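You operate a simulated robot arm through the tools that you are given. There is no shell and no other tool.

You run a simulated two-armed robot. Do the job below in one go: nothing can be reset, and whatever is moved stays where it is left.

Task
Set the limit cam level with the store pointer.
Fine: open the cam guard door, cam knob slack, slide the cam, knob tight, door shut; the line stays locked off. Where these are worked on the way, their far stop is far enough and under half their travel is too little: cam guard door, cam knob.

The check looks at the end state, three seconds after you hand in, the way a careful person would. Anything else that was tipped, shoved, dropped, spilled or broken makes it a failure.

Robot
Two 7-joint arms with two-finger grippers on one trunk that stands fixed in place. Base frame: the origin is at the foot of the trunk, x ahead of it, y to its left, z up. Readings come in m, rad, newtons and seconds.
The left shoulder is at [0.06, 0.123, 1.02], the right one opposite. With the tool pointing down near the work surface each hand reaches from about 0.28 to 0.78 m from the base axis, measured 20 degrees to its own side. Payload 1.47 kg a hand.
The tool frame of a hand sits at the grasp point between the pads (the TCP): z along the fingers, y along the line on which they close. The tips reach 0.016 m beyond it. The gripper opens to 0.087 m. The gripper's body begins 0.055 m behind the TCP.
Orientation is that of the tool frame in the base frame, as [roll, pitch, yaw] about the fixed x, y, z axes, in that order (R = Rz(yaw) Ry(pitch) Rx(roll)). With the fingers straight down and closing along the base's y, the tool's x points along the base's -x, its y along +y and its z along -z.

Tools
- The arms move only by the tool nudge_tool. It takes "left_motion", "right_motion" or both (then of equal length, played together; a hand with none holds still); each is a list of rows, each a list of 7 numbers: the turn, a rotation vector about the tool's x, y, z in rad, then the shift along the tool's x, y, z in m, then the finger opening in m, from 0 to 0.087. In form: [[ax, ay, az, x, y, z, hand], ...]. A call has 1 to 20 rows; each row is the pose to reach, as a shift and turn from the pose commanded when the call began, along the tool's axes at that moment. A row lasts 0.2 s, in which the tool goes at most 0.05 m and 0.15 rad; a call with a longer step from one row to the next is refused whole, and so is a gripper value outside its range. A pose out of reach is approached as far as the arm can. The call stops where the force on the tool passes 40 N (or 10 N more than at its start, if that is more) or the arm is blocked; 0.2 s more then pass. Each finger travels about 0.153 m/s and halts on what it meets, pressing with about 28 N; the grip force reading is that of the motor and also rises with nothing between the fingers. The clock runs only during rows and for 0.2 s after the last one: add rows that repeat a pose to give the fingers time. The reply holds the time, the measured pose of the TCP, the force on the tool along the base axes, the opening and the grip force, in the units named above and with some noise, with the torque about the TCP (base axes, N m) and any sound that the robot's microphone picked up, and new pictures: "views" is both (left out), scene, wrist or none (wrist: the cameras of the hands that moved).
- Cameras (640 x 400 px; columns grow to the right, rows downward): "scene" is now at [0.0947, -0.0195, 1.5986]; the picture's right is [-0.22, -0.98, 0.00], its down [-0.52, 0.12, -0.85] and it looks along [0.83, -0.18, -0.53] (base axes); focal length 311 px, centre (320, 200). "left" rides on the left gripper at [0.073, -0.012, -0.089] in its tool frame; the picture's right is [0.16, 0.99, 0.00], its down [-0.72, 0.12, -0.68] and it looks along [-0.67, 0.11, 0.73] (tool axes); focal length 247 px, centre (320, 200). "right" rides on the right gripper at [0.073, 0.012, -0.09] in its tool frame; the picture's right is [-0.16, 0.99, 0.00], its down [-0.72, -0.12, -0.68] and it looks along [-0.67, -0.11, 0.73] (tool axes); focal length 247 px, centre (320, 200). There is no depth. A picture from a camera that has moved, and an enlarged one, comes with that camera's place and axes in the base frame and with its lens.
- lift_body(by): slides the trunk up (or, below 0, down) by that many m; the arms and the scene camera ride with it, the base frame stays. It gives what a move gives, with no picture.
- aim_head(pan, tilt): turns the head with the scene camera to pan (to the left, within 2.094 rad either way) and tilt (down, from -0.506 to 1.204), counted from straight ahead of the robot. It gives what a move gives, and a new picture of the scene camera.
- zoom(camera, box): a new picture of the part [left, top, right, bottom] of that camera's present view, enlarged. The clock stands still meanwhile.
- hand_in(): hands the job in; it is judged then, once.

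Places have to be worked out from the pictures, the camera data and where the tool is seen. Open the grippers and draw the arms clear of the work before you hand the job in, unless the task says otherwise.

The tools are called after "Request:" by a JSON object that holds its "api" and its "payload". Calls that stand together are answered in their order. nudge_tool: Moves the arms, as the interface text tells. Its arguments: {"type":"object","properties":{"left_motion":{"type":"array"},"right_motion":{"type":"array"},"views":{"type":"string","enum":["both","scene","wrist","none"]}},"required":[]} The other tools are called the same way: lift_body (by) slides the trunk up or down; aim_head (pan, tilt) turns the head that bears the scene camera; zoom (camera, box) takes an enlarged picture of a part of a camera's view; hand_in () hands the job in.

At the start:

```text
t: 0.0
left_tcp_pos: [0.4467, 0.1253, 1.417]
left_orientation: [3.14, 0.004, 3.14]
left_contact_force: [-0.3, 0.1, 0.0]
left_moment: [-0.01, -0.02, -0.01]
left_opening: 0.0869
left_grip_force: 0.1
right_tcp_pos: [0.4024, -0.3095, 1.3799]
right_orientation: [3.141, 0.0, -3.141]
right_contact_force: [-1.1, -0.2, 0.6]
right_moment: [0.03, -0.02, -0.01]
right_opening: 0.087
right_grip_force: 0.0
trunk travel left (down, up): [-0.175, 0.055]
head pan, tilt: [-0.218, 0.562]
```

scene: 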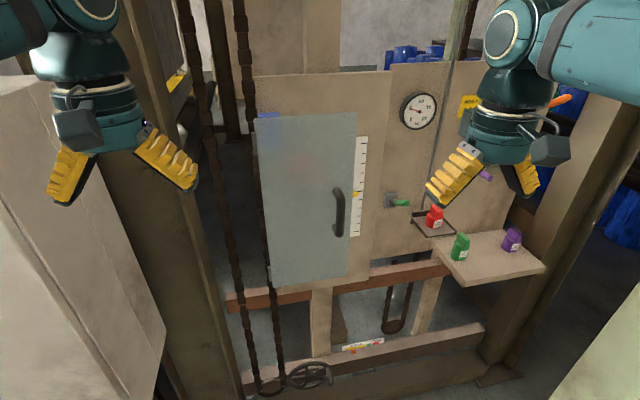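
right: 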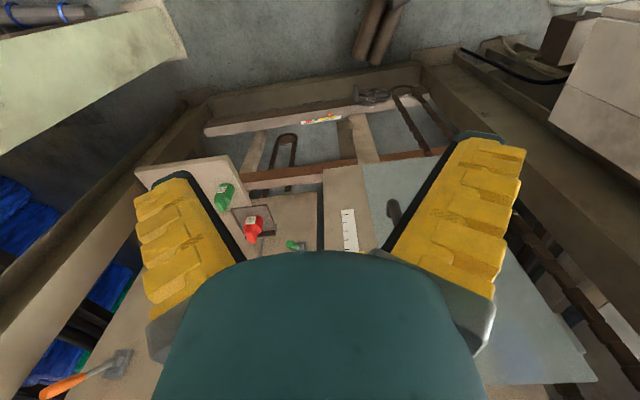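
left: 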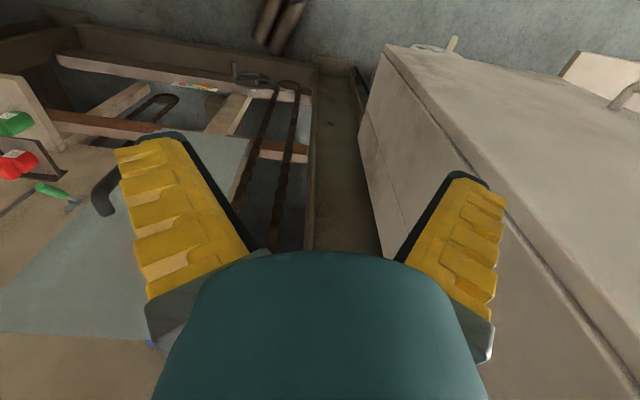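

The scene shows a grey door with a dark handle, a scale strip beside it with a pointer, a lock-off (green) and padlocks on a shelf. I'll zoom in for detail before moving anything.

Request:
{"api": "zoom", "payload": {"camera": "scene", "box": [240, 90, 400, 190]}}

Request:
{"api": "zoom", "payload": {"camera": "scene", "box": [240, 180, 400, 280]}}

Request:
{"api": "zoom", "payload": {"camera": "scene", "box": [370, 170, 550, 290]}}

```text
4.00 times, centred on (320, 140) of scene
camera zoom: at [0.0947, -0.0195, 1.5986], right [-0.22, -0.98, 0.0], down [-0.52, 0.12, -0.85], along [0.83, -0.18, -0.53], focal length 1244 px, centre (320, 440)
```

zoom: 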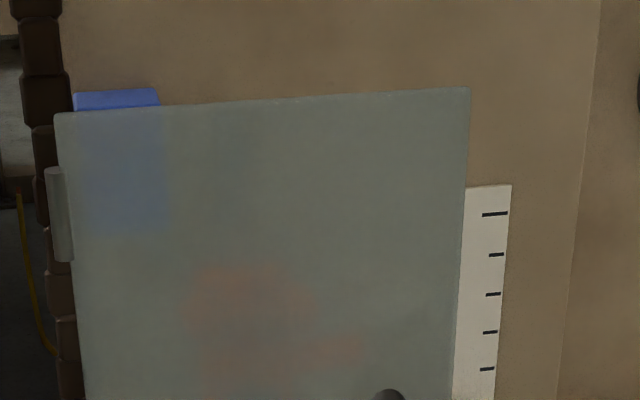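

```text
4.00 times, centred on (320, 230) of scene
camera zoom: at [0.0947, -0.0195, 1.5986], right [-0.22, -0.98, 0.0], down [-0.52, 0.12, -0.85], along [0.83, -0.18, -0.53], focal length 1244 px, centre (320, 80)
```

zoom: 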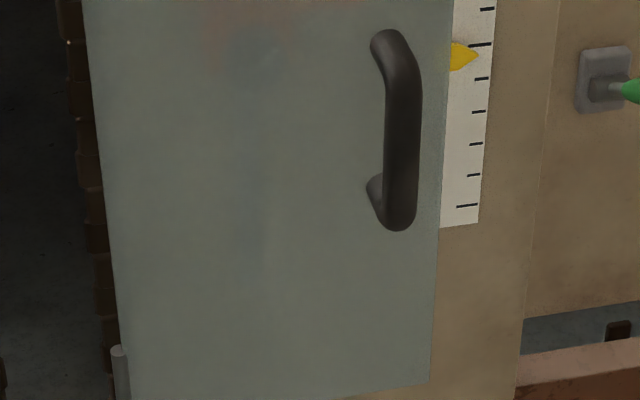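

```text
3.33 times, centred on (460, 230) of scene
camera zoom: at [0.0947, -0.0195, 1.5986], right [-0.22, -0.98, 0.0], down [-0.52, 0.12, -0.85], along [0.83, -0.18, -0.53], focal length 1037 px, centre (-147, 100)
```

zoom: 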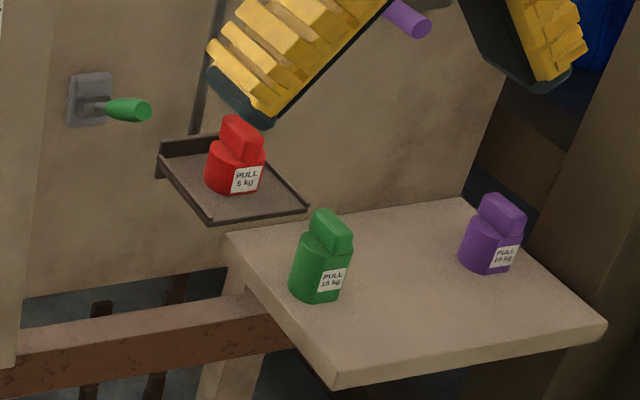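

I judge the panel face to be near x≈0.72, the door spanning y≈-0.02 to -0.24 and z≈0.92–1.41, hinged on its left, with the vertical handle bar near (0.68,-0.2,1.17). I'll zoom on the gauge/right area, and on both wrist views, to understand the remaining parts.

Request:
{"api": "zoom", "payload": {"camera": "scene", "box": [370, 80, 530, 180]}}

Request:
{"api": "zoom", "payload": {"camera": "right", "box": [220, 150, 420, 275]}}

Request:
{"api": "zoom", "payload": {"camera": "left", "box": [0, 100, 160, 200]}}

Request:
{"api": "zoom", "payload": {"camera": "scene", "box": [330, 130, 390, 245]}}

Request:
{"api": "zoom", "payload": {"camera": "scene", "box": [240, 300, 440, 400]}}

```text
4.00 times, centred on (450, 130) of scene
camera zoom: at [0.0947, -0.0195, 1.5986], right [-0.22, -0.98, 0.0], down [-0.52, 0.12, -0.85], along [0.83, -0.18, -0.53], focal length 1244 px, centre (-200, 480)
```

zoom: 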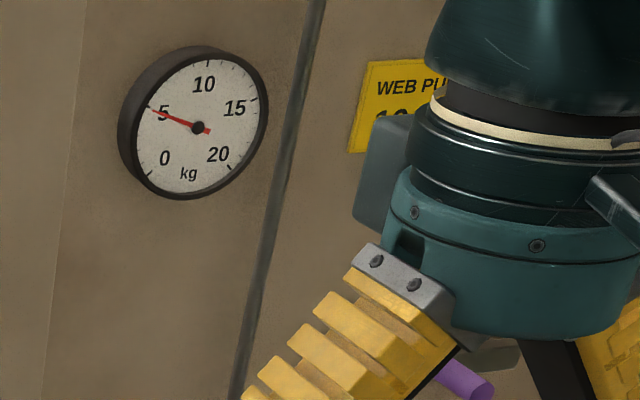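

```text
3.20 times, centred on (320, 212) of right
camera zoom: at [0.3313, -0.299, 1.4685], right [0.16, 0.99, 0.0], down [0.72, -0.12, 0.68], along [0.67, -0.11, -0.73], focal length 790 px, centre (320, 160)
```

zoom: 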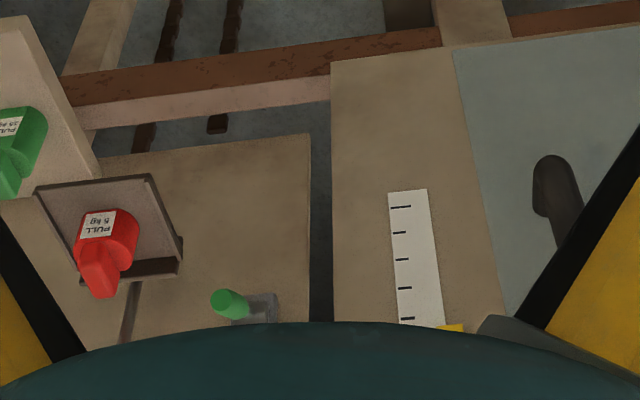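

```text
4.00 times, centred on (80, 150) of left
camera zoom: at [0.3747, 0.1132, 1.5064], right [-0.16, 0.99, 0.0], down [0.72, 0.12, 0.68], along [0.67, 0.11, -0.73], focal length 988 px, centre (1280, 400)
```

zoom: 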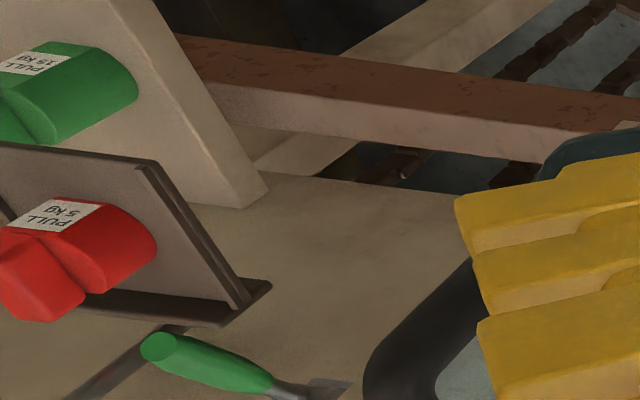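

```text
3.48 times, centred on (360, 188) of scene
camera zoom: at [0.0947, -0.0195, 1.5986], right [-0.22, -0.98, 0.0], down [-0.52, 0.12, -0.85], along [0.83, -0.18, -0.53], focal length 1082 px, centre (181, 244)
```

zoom: 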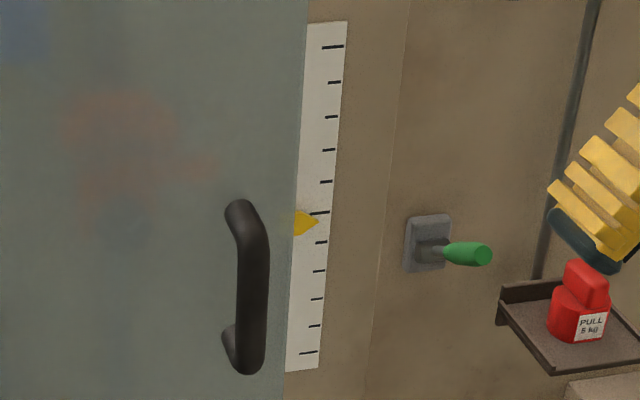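

```text
3.20 times, centred on (340, 350) of scene
camera zoom: at [0.0947, -0.0195, 1.5986], right [-0.22, -0.98, 0.0], down [-0.52, 0.12, -0.85], along [0.83, -0.18, -0.53], focal length 995 px, centre (256, -280)
```

zoom: 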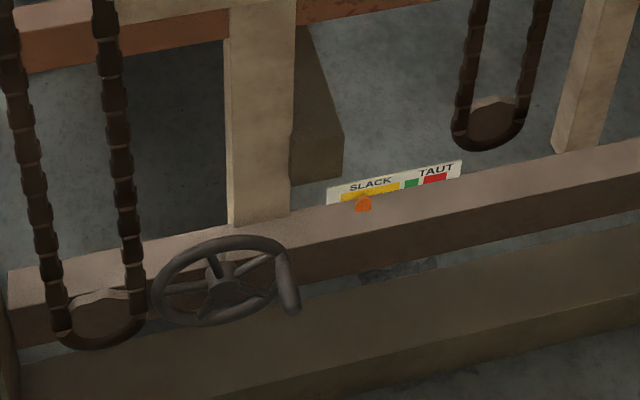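

Behind the translucent door I can make out a reddish cam with a nose toward the scale, above the yellow store pointer; the red/green/purple weights, green lever and handwheel are to be left alone. I'll bring the left hand down and turn its fingers to point forward for the door handle, while shifting the right hand a little outward.

Request:
{"api": "nudge_tool", "payload": {"left_motion": [[0, -0.143, 0, 0, -0.009, 0.018, 0.087], [0, -0.286, 0, 0, -0.018, 0.036, 0.087], [0, -0.429, 0, 0, -0.027, 0.054, 0.087], [0, -0.571, 0, 0, -0.036, 0.072, 0.087], [0, -0.714, 0, 0, -0.045, 0.09, 0.087], [0, -0.857, 0, 0, -0.054, 0.108, 0.087], [0, -1.0, 0, 0, -0.063, 0.126, 0.087], [0, -1.143, 0, 0, -0.072, 0.144, 0.087], [0, -1.286, 0, 0, -0.081, 0.162, 0.087], [0, -1.429, 0, 0, -0.09, 0.18, 0.087], [0, -1.571, 0, 0, -0.1, 0.2, 0.087], [0, -1.571, 0, 0, -0.1, 0.2, 0.087]], "right_motion": [[0, 0, 0, 0.005, -0.005, 0, 0.087], [0, 0, 0, 0.01, -0.01, 0, 0.087], [0, 0, 0, 0.015, -0.015, 0, 0.087], [0, 0, 0, 0.02, -0.02, 0, 0.087], [0, 0, 0, 0.025, -0.025, 0, 0.087], [0, 0, 0, 0.03, -0.03, 0, 0.087], [0, 0, 0, 0.035, -0.035, 0, 0.087], [0, 0, 0, 0.04, -0.04, 0, 0.087], [0, 0, 0, 0.04, -0.045, 0, 0.087], [0, 0, 0, 0.04, -0.05, 0, 0.087], [0, 0, 0, 0.04, -0.05, 0, 0.087], [0, 0, 0, 0.04, -0.05, 0, 0.087]], "views": "both"}}

```text
t: 2.6
left_tcp_pos: [0.4639, 0.0119, 1.2205]
left_orientation: [-0.181, 1.565, -0.184]
left_contact_force: [-0.9, -0.5, -0.8]
left_moment: [0.03, 0.0, 0.0]
left_opening: 0.0872
left_grip_force: 0.1
left hand out of reach, approached as far as the arm can: row 10, 11, 12
right_tcp_pos: [0.3626, -0.3583, 1.3815]
right_orientation: [-3.14, 0.001, -3.141]
right_contact_force: [-0.1, 0.4, 1.1]
right_moment: [-0.01, -0.04, -0.01]
right_opening: 0.0869
right_grip_force: 0.1
trunk travel left (down, up): [-0.175, 0.055]
head pan, tilt: [-0.218, 0.562]
camera scene: at [0.0933, -0.0188, 1.5987], right [-0.22, -0.98, 0.0], down [-0.52, 0.12, -0.85], along [0.83, -0.18, -0.53], focal length 311 px, centre (320, 200)
camera right: at [0.29, -0.3483, 1.4692], right [0.16, 0.99, 0.0], down [0.72, -0.12, 0.68], along [0.67, -0.11, -0.73], focal length 247 px, centre (320, 200)
camera left: at [0.374, -0.0006, 1.1469], right [0.0, 0.99, -0.16], down [-0.68, 0.12, 0.72], along [0.73, 0.11, 0.68], focal length 247 px, centre (320, 200)
```

scene: 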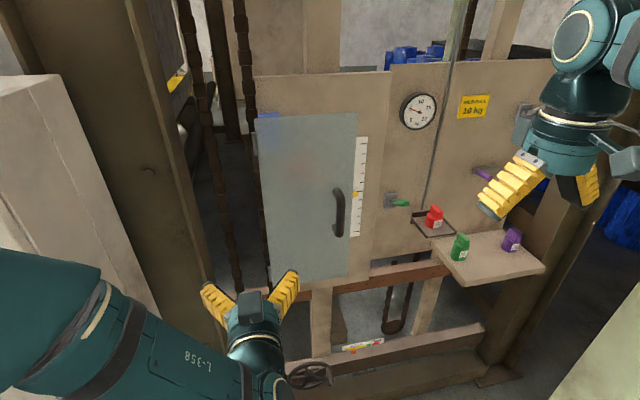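
right: 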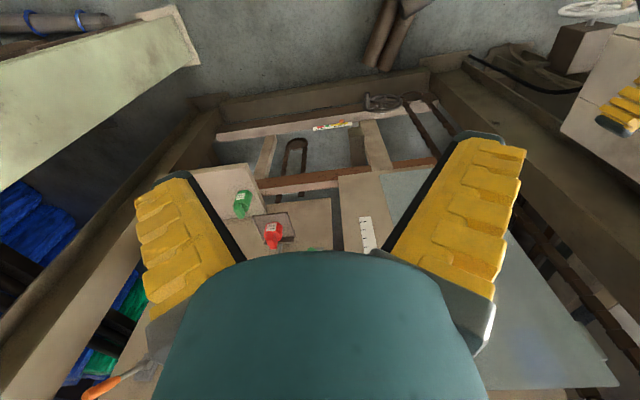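
left: 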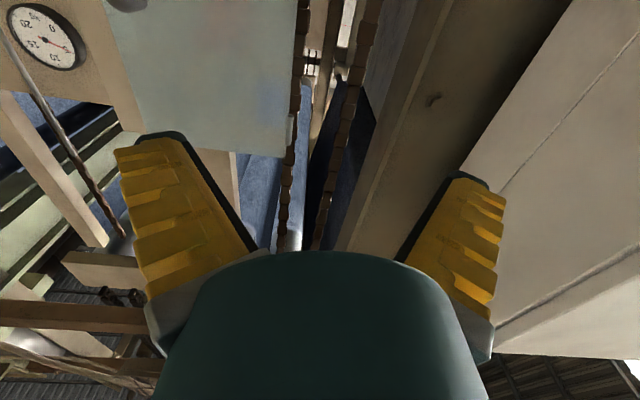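

The left hand is now pointing forward (it was too close in to fully reach, but nearly there); the door, gauge and weights are clear of it. Next I yaw it about 30° toward the right and move to a standoff roughly 0.14 m short of the handle.

Request:
{"api": "nudge_tool", "payload": {"left_motion": [[0.09, 0, 0, 0.008, -0.026, 0.02, 0.06], [0.18, 0, 0, 0.016, -0.052, 0.04, 0.06], [0.27, 0, 0, 0.024, -0.078, 0.06, 0.06], [0.36, 0, 0, 0.032, -0.104, 0.08, 0.06], [0.45, 0, 0, 0.04, -0.13, 0.1, 0.06], [0.52, 0, 0, 0.047, -0.155, 0.11, 0.06], [0.52, 0, 0, 0.047, -0.155, 0.11, 0.06]], "views": "both"}}

```text
t: 4.2
left_tcp_pos: [0.5462, -0.1855, 1.18]
left_orientation: [2.618, 1.566, 2.142]
left_contact_force: [-0.2, 0.5, -0.7]
left_moment: [-0.02, 0.03, 0.0]
left_opening: 0.0645
left_grip_force: 3.7
left hand out of reach, approached as far as the arm can: row 4, 5, 6, 7
right_tcp_pos: [0.3627, -0.3582, 1.38]
right_orientation: [-3.141, -0.001, -3.141]
right_contact_force: [-1.0, 0.1, -0.5]
right_moment: [-0.02, 0.01, 0.02]
right_opening: 0.0869
right_grip_force: 0.1
trunk travel left (down, up): [-0.175, 0.055]
head pan, tilt: [-0.218, 0.562]
camera scene: at [0.095, -0.0187, 1.5985], right [-0.22, -0.98, 0.0], down [-0.52, 0.12, -0.85], along [0.83, -0.18, -0.53], focal length 311 px, centre (320, 200)
camera left: at [0.4604, -0.1561, 1.1074], right [0.45, 0.88, -0.16], down [-0.55, 0.41, 0.73], along [0.7, -0.24, 0.67], focal length 247 px, centre (320, 200)
```

scene: 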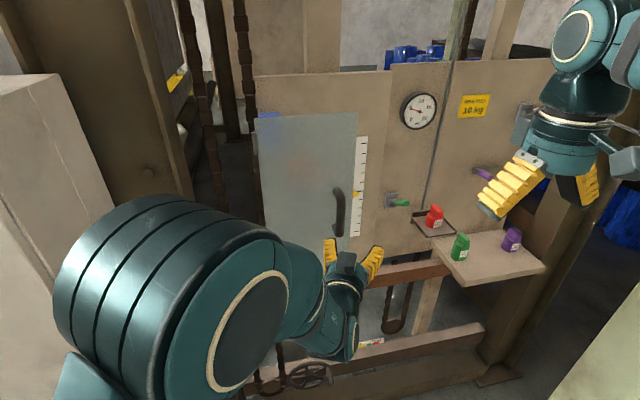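
left: 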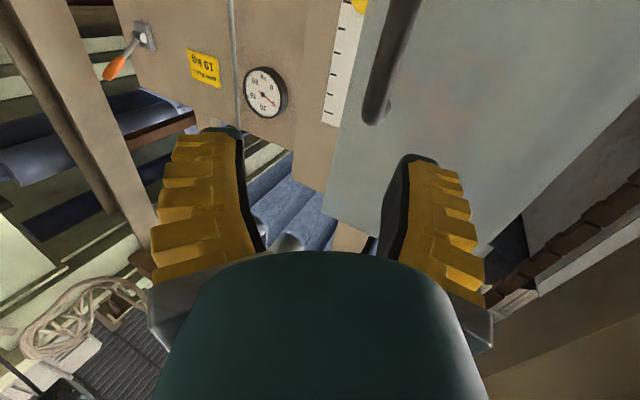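

Combining both views (the left picture is upside down), the handle bar sits at about x≈0.72, y≈-0.21, z≈1.09–1.21, and the left arm is cramped reaching across. I'll withdraw the left hand to the left side and use the right hand on the handle instead.

Request:
{"api": "nudge_tool", "payload": {"left_motion": [[0, 0, 0, 0, 0, -0.04, 0.06], [0, 0, 0, 0, 0.02, -0.075, 0.06], [-0.07, 0, 0, -0.003, 0.05, -0.1, 0.06], [-0.14, 0, 0, -0.006, 0.085, -0.12, 0.06], [-0.21, 0, 0, -0.009, 0.12, -0.14, 0.06], [-0.28, 0, 0, -0.012, 0.155, -0.165, 0.06], [-0.35, 0, 0, -0.015, 0.19, -0.19, 0.06], [-0.42, 0, 0, -0.018, 0.225, -0.215, 0.06], [-0.476, 0, 0, -0.02, 0.263, -0.244, 0.06], [-0.476, 0, 0, -0.02, 0.263, -0.244, 0.06]], "views": "scene"}}

```text
t: 6.4
left_tcp_pos: [0.5134, 0.0897, 1.1986]
left_orientation: [0.123, 1.569, 0.083]
left_contact_force: [0.7, 0.5, -0.2]
left_moment: [0.03, 0.0, 0.0]
left_opening: 0.0642
left_grip_force: 3.3
left hand out of reach, approached as far as the arm can: row 1, 2, 3, 4, 5, 6, 7, 8, 9, 10
right_tcp_pos: [0.3639, -0.3588, 1.3802]
right_orientation: [-3.141, 0.0, 3.141]
right_contact_force: [0.0, 0.9, -0.2]
right_moment: [-0.05, 0.01, -0.01]
right_opening: 0.0869
right_grip_force: 0.1
trunk travel left (down, up): [-0.175, 0.055]
head pan, tilt: [-0.218, 0.562]
camera scene: at [0.0953, -0.0189, 1.5985], right [-0.22, -0.98, 0.0], down [-0.52, 0.12, -0.85], along [0.83, -0.18, -0.53], focal length 311 px, centre (320, 200)
```

scene: 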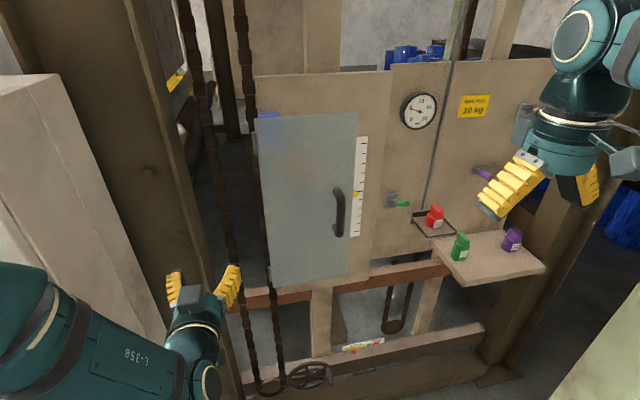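

The left hand is at (0.51,0.09,1.20), still near the door's swing, so I'll fold it back up to its start-like pose. At the same time I turn the right hand to point forward and bring it to a standoff in front of the handle.

Request:
{"api": "nudge_tool", "payload": {"left_motion": [[0, 0.143, 0, -0.02, 0.008, -0.008, 0.06], [0, 0.286, 0, -0.04, 0.016, -0.016, 0.06], [0, 0.429, 0, -0.06, 0.024, -0.024, 0.06], [0, 0.571, 0, -0.08, 0.032, -0.032, 0.06], [0, 0.714, 0, -0.1, 0.04, -0.04, 0.06], [0, 0.857, 0, -0.12, 0.048, -0.05, 0.06], [0, 1.0, 0, -0.14, 0.056, -0.06, 0.06], [0, 1.143, 0, -0.16, 0.064, -0.07, 0.06], [0, 1.286, 0, -0.18, 0.072, -0.08, 0.06], [0, 1.429, 0, -0.2, 0.08, -0.09, 0.06], [0, 1.571, 0, -0.22, 0.08, -0.09, 0.06], [0, 1.571, 0, -0.22, 0.08, -0.09, 0.06]], "right_motion": [[0, -0.143, 0, -0.014, 0.0135, 0.021, 0.06], [0, -0.286, 0, -0.028, 0.027, 0.042, 0.06], [0, -0.429, 0, -0.042, 0.0405, 0.063, 0.06], [0, -0.571, 0, -0.056, 0.054, 0.084, 0.06], [0, -0.714, 0, -0.07, 0.0675, 0.105, 0.06], [0, -0.857, 0, -0.084, 0.081, 0.126, 0.06], [0, -1.0, 0, -0.098, 0.0945, 0.147, 0.06], [0, -1.143, 0, -0.112, 0.108, 0.168, 0.06], [0, -1.286, 0, -0.126, 0.1215, 0.189, 0.06], [0, -1.429, 0, -0.14, 0.135, 0.21, 0.06], [0, -1.571, 0, -0.156, 0.149, 0.23, 0.06], [0, -1.571, 0, -0.156, 0.149, 0.23, 0.06]], "views": "both"}}

```text
t: 9.0
left_tcp_pos: [0.422, 0.1731, 1.4204]
left_orientation: [-3.139, 0.003, 3.095]
left_contact_force: [-0.2, 1.2, -0.7]
left_moment: [0.0, -0.02, 0.04]
left_opening: 0.0648
left_grip_force: 3.7
right_tcp_pos: [0.521, -0.21, 1.1517]
right_orientation: [-0.541, 1.567, -0.541]
right_contact_force: [-0.1, -0.7, 0.9]
right_moment: [-0.03, 0.03, -0.02]
right_opening: 0.0645
right_grip_force: 3.0
right hand out of reach, approached as far as the arm can: row 9, 10, 11, 12
trunk travel left (down, up): [-0.175, 0.055]
head pan, tilt: [-0.218, 0.562]
camera scene: at [0.0924, -0.0186, 1.5988], right [-0.22, -0.98, 0.0], down [-0.52, 0.12, -0.85], along [0.83, -0.18, -0.53], focal length 311 px, centre (320, 200)
camera right: at [0.4333, -0.1994, 1.0766], right [0.0, 0.99, 0.16], down [-0.68, -0.11, 0.72], along [0.73, -0.11, 0.67], focal length 247 px, centre (320, 200)
camera left: at [0.3492, 0.1655, 1.5096], right [-0.11, 0.99, 0.0], down [0.73, 0.08, 0.68], along [0.68, 0.08, -0.73], focal length 247 px, centre (320, 200)
```

scene: 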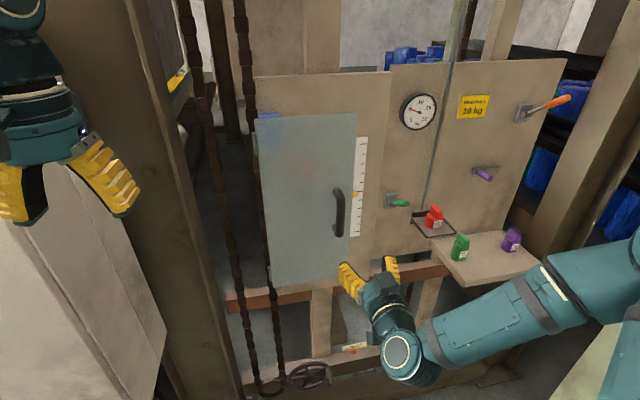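
right: 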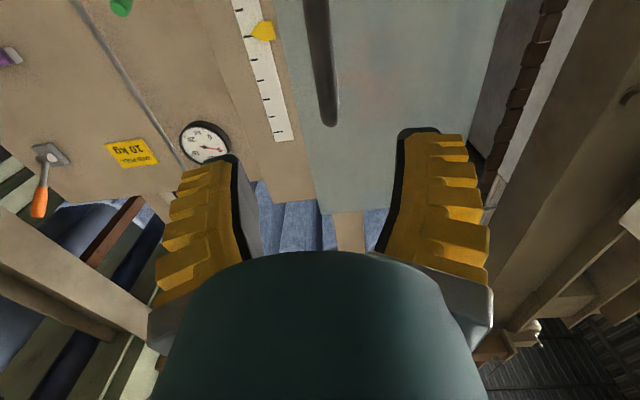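
left: 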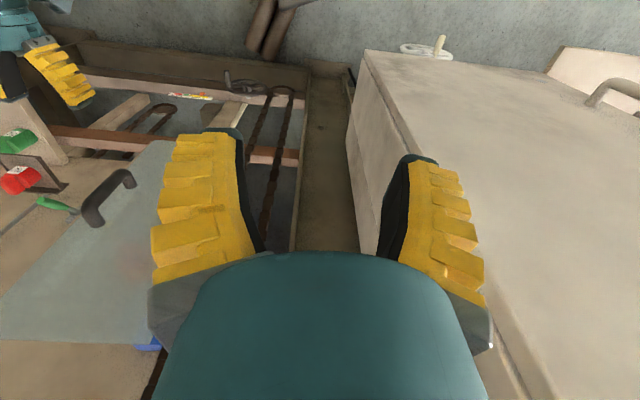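

The right hand is squarely in front of the handle; the bar's top triangulates to (0.727,-0.211,1.21) and the mid height to ~1.15. I advance 0.2 m straight to the bar with fingers half open, without closing yet.

Request:
{"api": "nudge_tool", "payload": {"right_motion": [[0, 0, 0, 0, 0, 0.04, 0.06], [0, 0, 0, 0, 0, 0.08, 0.06], [0, 0, 0, 0, 0, 0.12, 0.06], [0, 0, 0, 0, 0, 0.15, 0.06], [0, 0, 0, 0, 0, 0.18, 0.06], [0, 0, 0, 0, 0, 0.2, 0.06], [0, 0, 0, 0, 0, 0.2, 0.06]], "views": "both"}}

```text
t: 10.6
left_tcp_pos: [0.4244, 0.1726, 1.419]
left_orientation: [3.141, 0.004, 3.098]
left_contact_force: [0.3, -0.7, 0.6]
left_moment: [0.02, 0.01, -0.01]
left_opening: 0.0646
left_grip_force: 3.6
right_tcp_pos: [0.7222, -0.2104, 1.1508]
right_orientation: [2.994, 1.569, 2.993]
right_contact_force: [-0.7, -1.0, -0.4]
right_moment: [-0.01, -0.01, 0.03]
right_opening: 0.0645
right_grip_force: 3.3
trunk travel left (down, up): [-0.175, 0.055]
head pan, tilt: [-0.218, 0.562]
camera scene: at [0.0946, -0.0194, 1.5986], right [-0.22, -0.98, 0.0], down [-0.52, 0.12, -0.85], along [0.83, -0.18, -0.53], focal length 311 px, centre (320, 200)
camera right: at [0.6355, -0.2004, 1.0758], right [0.0, 0.99, 0.16], down [-0.68, -0.12, 0.72], along [0.73, -0.11, 0.67], focal length 247 px, centre (320, 200)
```

scene: 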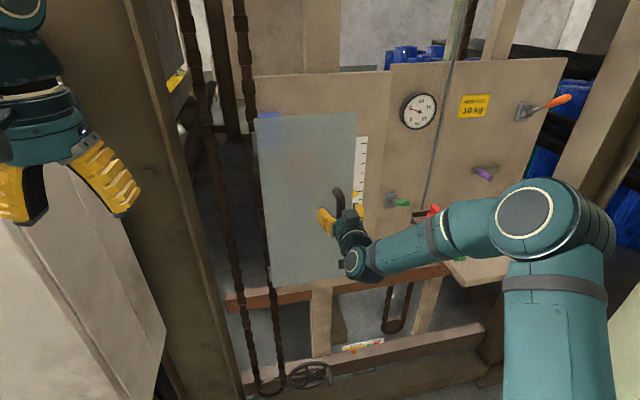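
right: 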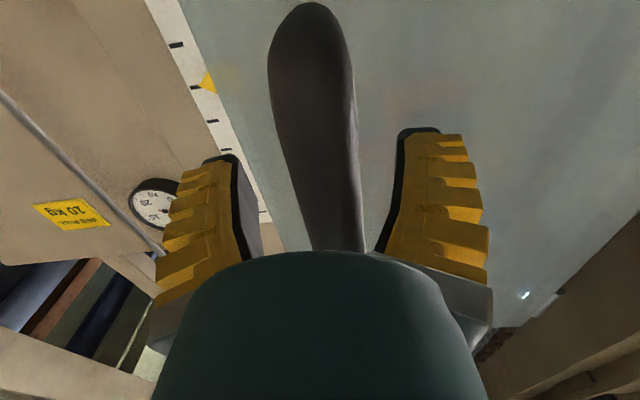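

The bar lies between the fingers with no contact. I close the fingers on it.

Request:
{"api": "nudge_tool", "payload": {"right_motion": [[0, 0, 0, 0, 0, 0, 0.03], [0, 0, 0, 0, 0, 0, 0.01], [0, 0, 0, 0, 0, 0, 0.01], [0, 0, 0, 0, 0, 0, 0.01]], "views": "wrist"}}

```text
t: 11.6
left_tcp_pos: [0.4259, 0.174, 1.42]
left_orientation: [-3.141, 0.003, 3.098]
left_contact_force: [0.0, 0.5, -0.1]
left_moment: [-0.02, 0.0, 0.01]
left_opening: 0.0646
left_grip_force: 3.5
right_tcp_pos: [0.7246, -0.2102, 1.1499]
right_orientation: [2.732, 1.57, 2.729]
right_contact_force: [0.9, 1.9, -0.1]
right_moment: [-0.02, -0.02, -0.06]
right_opening: 0.0178
right_grip_force: 5.2
trunk travel left (down, up): [-0.175, 0.055]
head pan, tilt: [-0.218, 0.562]
camera right: at [0.6353, -0.2001, 1.0758], right [0.0, 0.99, 0.16], down [-0.68, -0.12, 0.72], along [0.73, -0.11, 0.67], focal length 247 px, centre (320, 200)
```

right: 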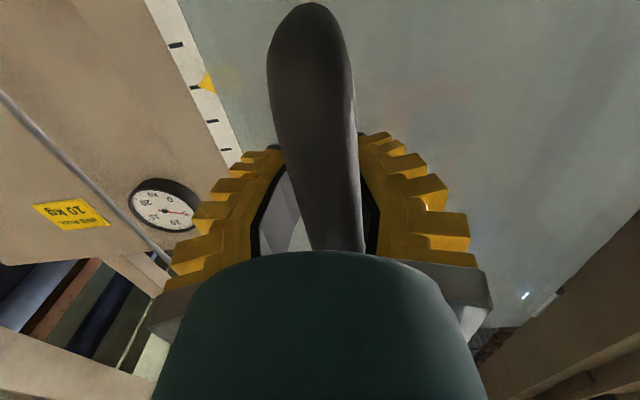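

The bar is gripped (0.018 m thick). I begin pulling the door along an arc about a hinge at roughly (0.775,-0.024), first about 15°, watching the force.

Request:
{"api": "nudge_tool", "payload": {"right_motion": [[0, 0, 0, 0, 0, 0, 0.0], [0.03, 0, 0, 0, 0.0025, -0.008, 0.0], [0.06, 0, 0, 0, 0.005, -0.016, 0.0], [0.09, 0, 0, 0, 0.008, -0.024, 0.0], [0.12, 0, 0, 0, 0.0115, -0.0315, 0.0], [0.15, 0, 0, 0, 0.019, -0.046, 0.0], [0.15, 0, 0, 0, 0.019, -0.046, 0.0]], "views": "both"}}

```text
t: 13.2
left_tcp_pos: [0.4256, 0.1732, 1.418]
left_orientation: [3.141, 0.001, 3.099]
left_contact_force: [0.3, 0.0, -0.1]
left_moment: [-0.02, -0.01, -0.01]
left_opening: 0.0647
left_grip_force: 3.2
right_tcp_pos: [0.6772, -0.1925, 1.1489]
right_orientation: [1.269, 1.571, 1.114]
right_contact_force: [2.7, 2.7, -2.0]
right_moment: [-0.02, -0.09, -0.18]
right_opening: 0.006
right_grip_force: 28.9
trunk travel left (down, up): [-0.175, 0.055]
head pan, tilt: [-0.218, 0.562]
camera scene: at [0.0953, -0.0191, 1.5985], right [-0.22, -0.98, 0.0], down [-0.52, 0.12, -0.85], along [0.83, -0.18, -0.53], focal length 311 px, centre (320, 200)
camera right: at [0.592, -0.1685, 1.0758], right [0.15, 0.98, 0.16], down [-0.69, -0.01, 0.72], along [0.71, -0.22, 0.67], focal length 247 px, centre (320, 200)
```

scene: 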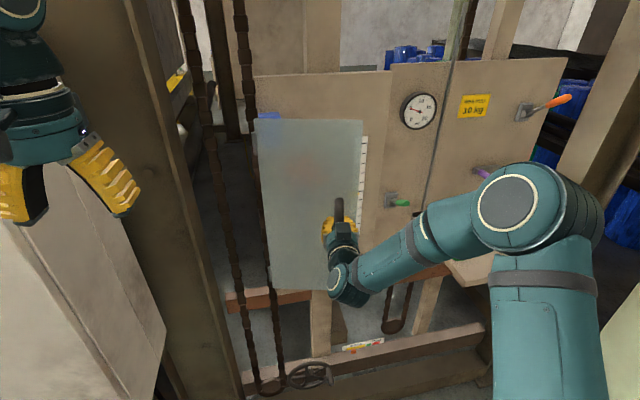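
right: 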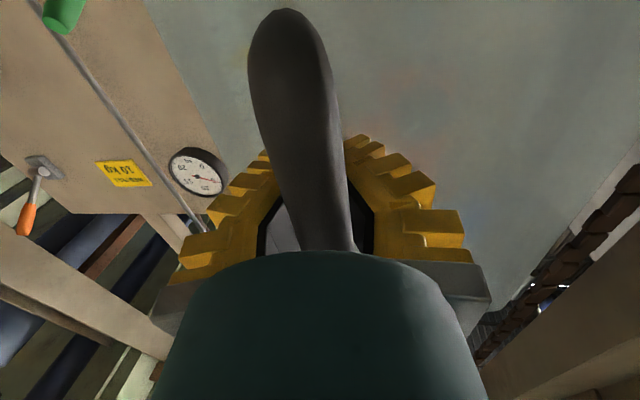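

The door follows with only ~3 N and the fingertips have closed around behind the bar, caging it. I continue along the arc to about 45°, yawing the hand with it.

Request:
{"api": "nudge_tool", "payload": {"right_motion": [[0.07, 0, 0, 0, 0.007, -0.0158, 0.0], [0.14, 0, 0, 0, 0.015, -0.0306, 0.0], [0.21, 0, 0, 0, 0.0243, -0.0446, 0.0], [0.28, 0, 0, 0, 0.0348, -0.0578, 0.0], [0.35, 0, 0, 0, 0.0464, -0.0699, 0.0], [0.42, 0, 0, 0, 0.0591, -0.0809, 0.0], [0.42, 0, 0, 0, 0.0591, -0.0809, 0.0]], "views": "both"}}

```text
t: 14.2
left_tcp_pos: [0.4236, 0.1734, 1.4192]
left_orientation: [-3.14, 0.005, 3.098]
left_contact_force: [0.3, -0.3, -0.3]
left_moment: [-0.05, 0.06, 0.02]
left_opening: 0.0644
left_grip_force: 3.2
right_tcp_pos: [0.622, -0.1565, 1.1492]
right_orientation: [-1.219, 1.566, -1.667]
right_contact_force: [-14.4, -16.7, 6.5]
right_moment: [-0.14, -0.22, 0.08]
right_opening: 0.0
right_grip_force: 29.0
trunk travel left (down, up): [-0.175, 0.055]
head pan, tilt: [-0.218, 0.562]
stopped in row 5 (right hand): the force on the tool passed its limit at 42 N (the readings are from after the stop); the commanded pose is now the measured one
camera scene: at [0.0928, -0.0199, 1.5988], right [-0.22, -0.98, 0.0], down [-0.52, 0.12, -0.85], along [0.83, -0.18, -0.53], focal length 311 px, centre (320, 200)
camera right: at [0.5484, -0.1092, 1.0754], right [0.43, 0.89, 0.15], down [-0.66, 0.2, 0.72], along [0.61, -0.41, 0.67], focal length 247 px, centre (320, 200)
```

scene: 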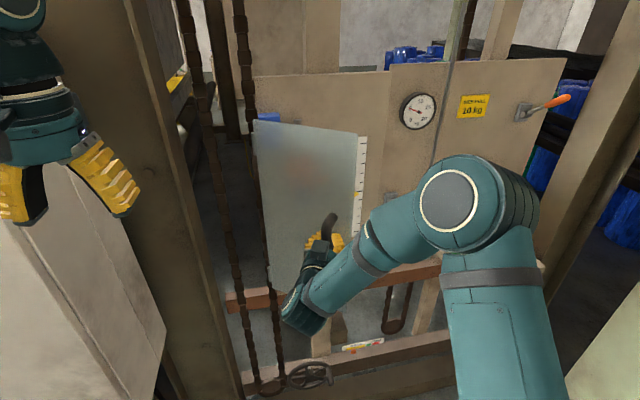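
right: 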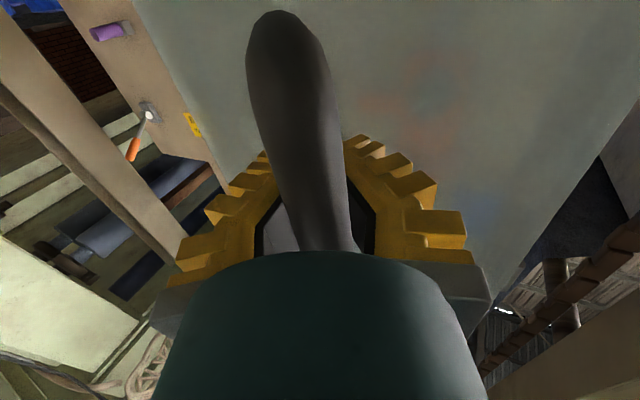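

The move stopped at 42 N with the hand yawed ~26°; the reaction points outward from the hinge, so my arc radius may be off or the grip shifted. I'll zoom in to see how the bar sits in the fingers and how far the door is open.

Request:
{"api": "zoom", "payload": {"camera": "scene", "box": [270, 190, 390, 265]}}

Request:
{"api": "zoom", "payload": {"camera": "right", "box": [180, 0, 460, 260]}}

Request:
{"api": "zoom", "payload": {"camera": "scene", "box": [240, 95, 400, 195]}}

Request:
{"api": "zoom", "payload": {"camera": "left", "box": [0, 100, 200, 350]}}

```text
5.33 times, centred on (330, 228) of scene
camera zoom: at [0.0928, -0.0199, 1.5988], right [-0.22, -0.98, 0.0], down [-0.52, 0.12, -0.85], along [0.83, -0.18, -0.53], focal length 1659 px, centre (267, 53)
```

zoom: 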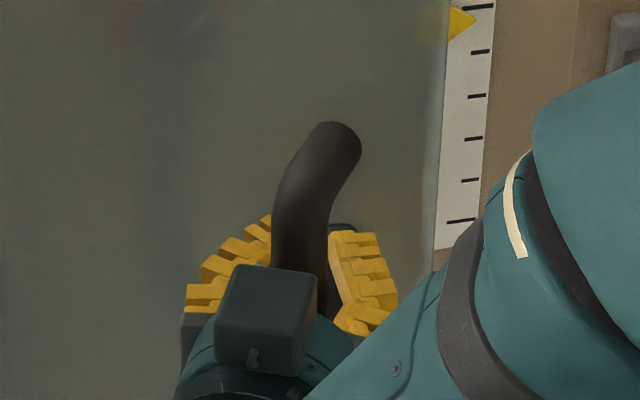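

```text
1.54 times, centred on (320, 130) of right
camera zoom: at [0.5484, -0.1092, 1.0754], right [0.43, 0.89, 0.15], down [-0.66, 0.2, 0.72], along [0.61, -0.41, 0.67], focal length 380 px, centre (320, 308)
```

zoom: 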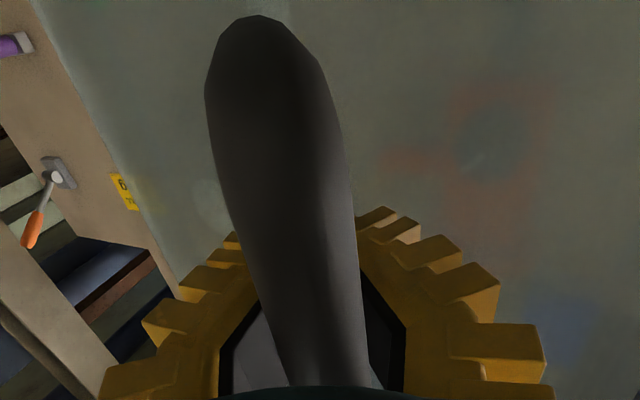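

```text
4.00 times, centred on (320, 145) of scene
camera zoom: at [0.0928, -0.0199, 1.5988], right [-0.22, -0.98, 0.0], down [-0.52, 0.12, -0.85], along [0.83, -0.18, -0.53], focal length 1244 px, centre (320, 420)
```

zoom: 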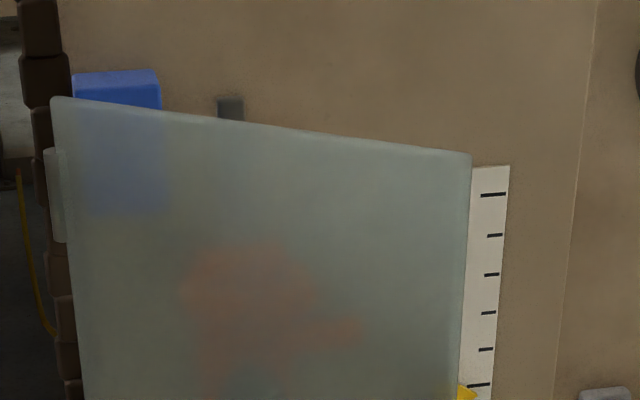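

```text
1.60 times, centred on (100, 225) of left
camera zoom: at [0.3499, 0.1642, 1.5091], right [-0.11, 0.99, 0.0], down [0.73, 0.08, 0.68], along [0.68, 0.08, -0.73], focal length 395 px, centre (672, 160)
```

zoom: 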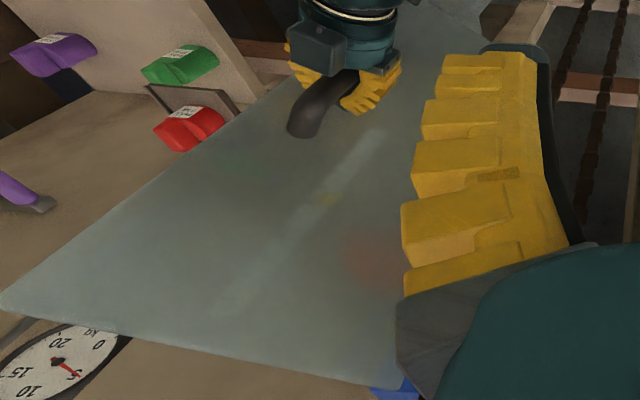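

The bar is still between the fingers and the door is about 35° open; the force was purely radial (I was pressing toward the hinge). I relax outward ~6 mm and follow a slightly larger arc to about 50°.

Request:
{"api": "nudge_tool", "payload": {"right_motion": [[0, 0, 0, 0, -0.0048, -0.0018, 0.0], [0.04, 0, 0, 0, -0.001, -0.01, 0.0], [0.08, 0, 0, 0, 0.0025, -0.0182, 0.0], [0.12, 0, 0, 0, 0.0068, -0.026, 0.0], [0.16, 0, 0, 0, 0.0111, -0.0339, 0.0], [0.2, 0, 0, 0, 0.016, -0.0413, 0.0], [0.24, 0, 0, 0, 0.0209, -0.0487, 0.0], [0.24, 0, 0, 0, 0.0209, -0.0487, 0.0]], "views": "both"}}

```text
t: 16.1
left_tcp_pos: [0.4237, 0.1722, 1.4197]
left_orientation: [3.141, 0.005, 3.097]
left_contact_force: [0.2, 0.8, 0.0]
left_moment: [-0.01, -0.02, 0.02]
left_opening: 0.0645
left_grip_force: 2.8
right_tcp_pos: [0.5875, -0.1135, 1.1491]
right_orientation: [-1.581, 1.568, -2.264]
right_contact_force: [-7.6, -7.3, 9.1]
right_moment: [-0.03, 0.04, -0.32]
right_opening: 0.006
right_grip_force: 28.7
trunk travel left (down, up): [-0.175, 0.055]
head pan, tilt: [-0.218, 0.562]
camera scene: at [0.0927, -0.0205, 1.5987], right [-0.22, -0.98, 0.0], down [-0.52, 0.12, -0.85], along [0.83, -0.18, -0.53], focal length 311 px, centre (320, 200)
camera right: at [0.5265, -0.0494, 1.0752], right [0.62, 0.77, 0.16], down [-0.6, 0.34, 0.72], along [0.5, -0.54, 0.67], focal length 247 px, centre (320, 200)
```

scene: 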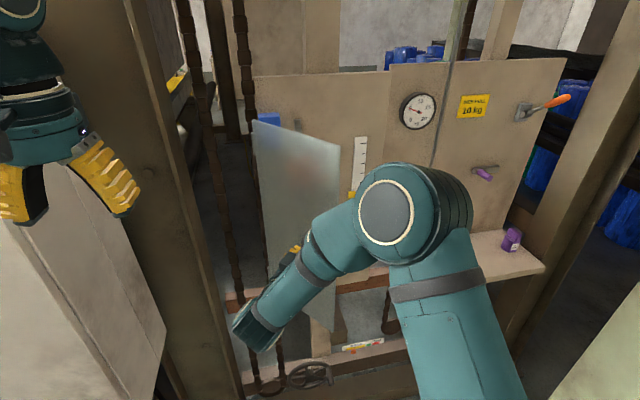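
right: 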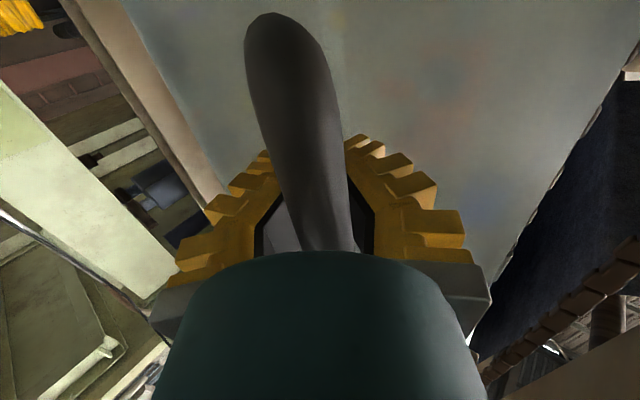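

The door is now about 50° open with light forces. I carry on along the arc toward ~75°.

Request:
{"api": "nudge_tool", "payload": {"right_motion": [[0.03, 0, 0, 0, 0.003, -0.0085, 0.0], [0.06, 0, 0, 0, 0.0061, -0.0169, 0.0], [0.09, 0, 0, 0, 0.0105, -0.0247, 0.0], [0.12, 0, 0, 0, 0.0152, -0.0323, 0.0], [0.15, 0, 0, 0, 0.0205, -0.0396, 0.0], [0.18, 0, 0, 0, 0.0258, -0.0467, 0.0], [0.21, 0, 0, 0, 0.0316, -0.0535, 0.0], [0.24, 0, 0, 0, 0.0375, -0.0602, 0.0], [0.27, 0, 0, 0, 0.044, -0.0665, 0.0], [0.3, 0, 0, 0, 0.0504, -0.0727, 0.0]], "views": "both"}}

```text
t: 18.2
left_tcp_pos: [0.4237, 0.1727, 1.4197]
left_orientation: [-3.141, 0.001, 3.097]
left_contact_force: [-0.6, -0.5, -0.9]
left_moment: [0.0, 0.01, 0.04]
left_opening: 0.0645
left_grip_force: 3.3
right_tcp_pos: [0.5641, -0.027, 1.1476]
right_orientation: [-1.435, 1.566, -2.416]
right_contact_force: [-2.7, -1.5, 3.4]
right_moment: [0.01, -0.14, -0.28]
right_opening: 0.006
right_grip_force: 29.4
trunk travel left (down, up): [-0.175, 0.055]
head pan, tilt: [-0.218, 0.562]
camera scene: at [0.0939, -0.0194, 1.5986], right [-0.22, -0.98, 0.0], down [-0.52, 0.12, -0.85], along [0.83, -0.18, -0.53], focal length 311 px, centre (320, 200)
camera right: at [0.5245, 0.0517, 1.0741], right [0.82, 0.55, 0.15], down [-0.47, 0.5, 0.72], along [0.32, -0.67, 0.67], focal length 247 px, centre (320, 200)
```

scene: 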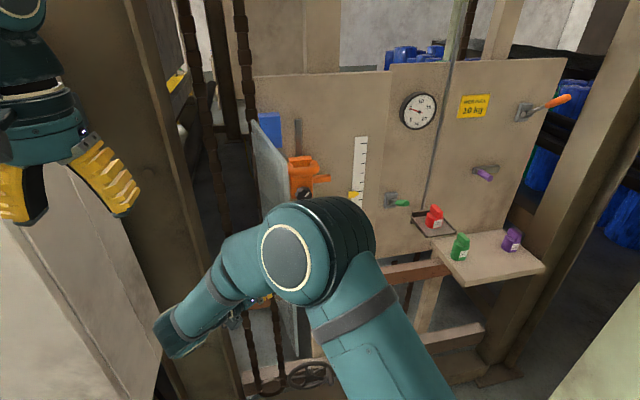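
right: 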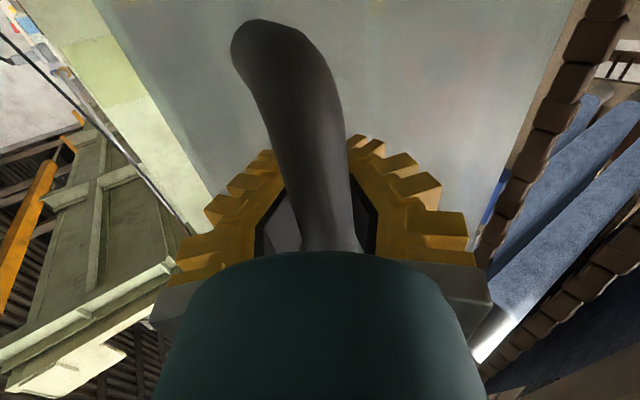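

Now the orange cam with its knob and nose is visible inside, the yellow store pointer is below it on the scale, and the door is about 75° open with almost no force. I'll release the handle here and back the hand off along its own axis, watching whether the door stays.

Request:
{"api": "nudge_tool", "payload": {"right_motion": [[0, 0, 0, 0, 0, 0, 0.03], [0, 0, 0, 0, 0, 0, 0.06], [0, 0, 0, 0, 0, 0, 0.06], [0, 0, 0, 0, 0, -0.02, 0.06], [0, 0, 0, 0, 0, -0.05, 0.06], [0, 0, 0, 0, 0, -0.08, 0.06], [0, 0, 0, 0, 0, -0.08, 0.06]], "views": "both"}}

```text
t: 19.9
left_tcp_pos: [0.4252, 0.1723, 1.4178]
left_orientation: [-3.141, 0.004, 3.099]
left_contact_force: [0.1, -0.8, -0.3]
left_moment: [0.02, 0.02, 0.01]
left_opening: 0.0646
left_grip_force: 3.4
right_tcp_pos: [0.5205, 0.0377, 1.1482]
right_orientation: [-1.539, 1.568, -2.52]
right_contact_force: [1.1, 0.6, 0.6]
right_moment: [0.02, 0.0, 0.04]
right_opening: 0.0646
right_grip_force: 3.3
trunk travel left (down, up): [-0.175, 0.055]
head pan, tilt: [-0.218, 0.562]
camera scene: at [0.095, -0.02, 1.5985], right [-0.22, -0.98, 0.0], down [-0.52, 0.12, -0.85], along [0.83, -0.18, -0.53], focal length 311 px, centre (320, 200)
camera right: at [0.4807, 0.1173, 1.0741], right [0.82, 0.55, 0.15], down [-0.47, 0.5, 0.72], along [0.32, -0.67, 0.67], focal length 247 px, centre (320, 200)
```

scene: 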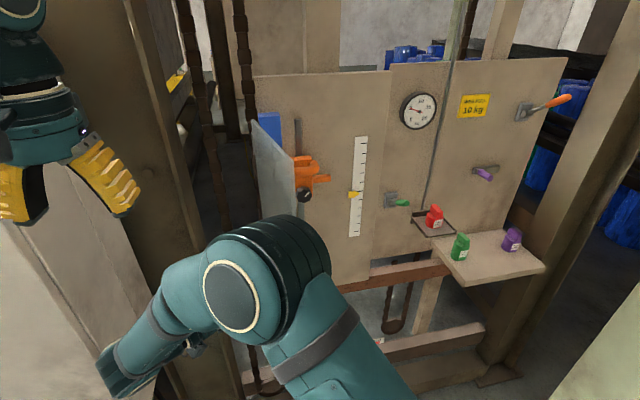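
right: 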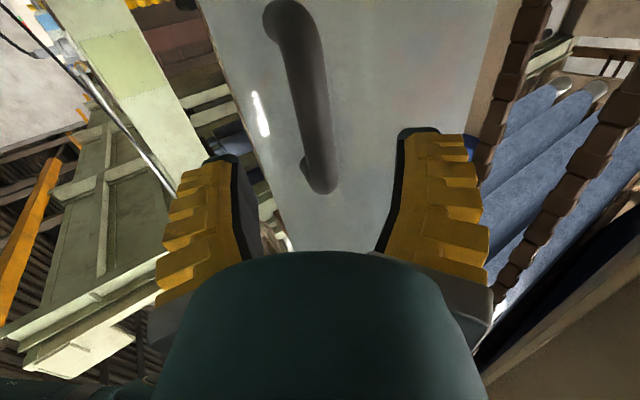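

The door stays put at ~75–80°, and the cam, knob and pointer are exposed. Next I bring the right hand back around the door's free edge: pull it toward me and unyaw it.

Request:
{"api": "nudge_tool", "payload": {"right_motion": [[0, 0, 0, 0, -0.025, -0.015, 0.06], [0, 0, 0, 0, -0.05, -0.03, 0.06], [-0.1, 0, 0, 0, -0.06, -0.032, 0.06], [-0.2, 0, 0, 0, -0.068, -0.03, 0.06], [-0.3, 0, 0, 0, -0.076, -0.026, 0.06], [-0.4, 0, 0, 0, -0.084, -0.022, 0.06], [-0.5, 0, 0, 0, -0.09, -0.018, 0.06], [-0.5, 0, 0, 0, -0.09, -0.018, 0.06]], "views": "scene"}}

```text
t: 21.6
left_tcp_pos: [0.4247, 0.1743, 1.4185]
left_orientation: [-3.14, 0.002, 3.099]
left_contact_force: [-0.1, -0.6, 0.1]
left_moment: [0.0, -0.02, 0.0]
left_opening: 0.0647
left_grip_force: 3.6
right_tcp_pos: [0.4356, 0.002, 1.1479]
right_orientation: [-2.01, 1.565, -2.49]
right_contact_force: [-0.5, 0.1, 0.3]
right_moment: [0.0, -0.02, -0.01]
right_opening: 0.0649
right_grip_force: 3.1
trunk travel left (down, up): [-0.175, 0.055]
head pan, tilt: [-0.218, 0.562]
camera scene: at [0.0949, -0.0191, 1.5986], right [-0.22, -0.98, 0.0], down [-0.52, 0.12, -0.85], along [0.83, -0.18, -0.53], focal length 311 px, centre (320, 200)
```

scene: 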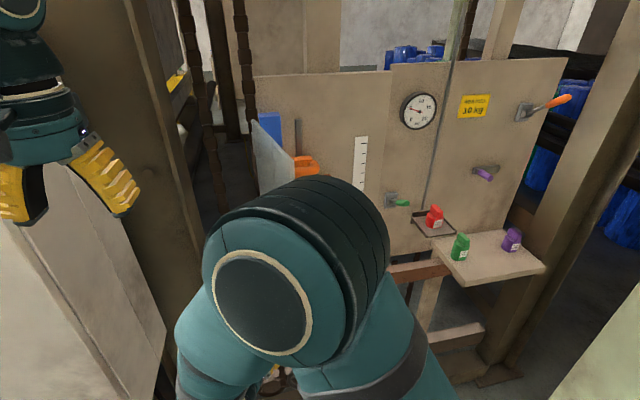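

The hand is back at (0.44,0.00), clear of the door edge. Now I sweep it right to y≈-0.27 while finishing the unyaw.

Request:
{"api": "nudge_tool", "payload": {"right_motion": [[0, 0, 0, 0, -0.028, 0.019, 0.06], [-0.05, 0, 0, 0, -0.056, 0.038, 0.06], [-0.12, 0, 0, 0, -0.084, 0.057, 0.06], [-0.2, 0, 0, 0, -0.112, 0.076, 0.06], [-0.28, 0, 0, 0, -0.14, 0.095, 0.06], [-0.35, 0, 0, 0, -0.168, 0.114, 0.06], [-0.42, 0, 0, 0, -0.196, 0.133, 0.06], [-0.48, 0, 0, 0, -0.2256, 0.1513, 0.06], [-0.48, 0, 0, 0, -0.2256, 0.1513, 0.06]], "views": "both"}}

```text
t: 23.6
left_tcp_pos: [0.4258, 0.1741, 1.4186]
left_orientation: [3.141, 0.002, 3.096]
left_contact_force: [-0.1, 0.1, 0.0]
left_moment: [0.01, 0.02, 0.0]
left_opening: 0.0645
left_grip_force: 3.4
right_tcp_pos: [0.5043, -0.2826, 1.1434]
right_orientation: [-2.472, 1.566, -2.471]
right_contact_force: [-0.2, -0.8, -0.2]
right_moment: [-0.02, -0.01, -0.04]
right_opening: 0.0645
right_grip_force: 2.7
right hand out of reach, approached as far as the arm can: row 3, 4, 5, 6, 7, 8, 9
trunk travel left (down, up): [-0.175, 0.055]
head pan, tilt: [-0.218, 0.562]
camera scene: at [0.095, -0.0186, 1.5986], right [-0.22, -0.98, 0.0], down [-0.52, 0.12, -0.85], along [0.83, -0.18, -0.53], focal length 311 px, centre (320, 200)
camera right: at [0.4152, -0.273, 1.0694], right [0.0, 0.99, 0.16], down [-0.68, -0.11, 0.73], along [0.74, -0.11, 0.67], focal length 247 px, centre (320, 200)
```

scene: 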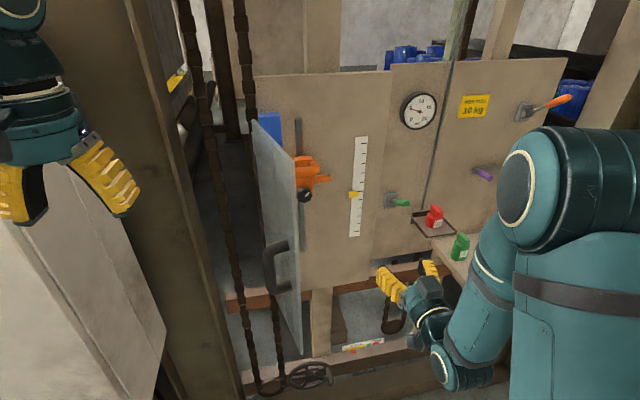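
right: 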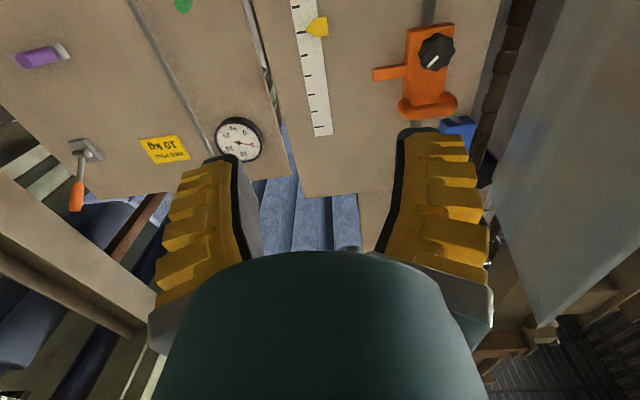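

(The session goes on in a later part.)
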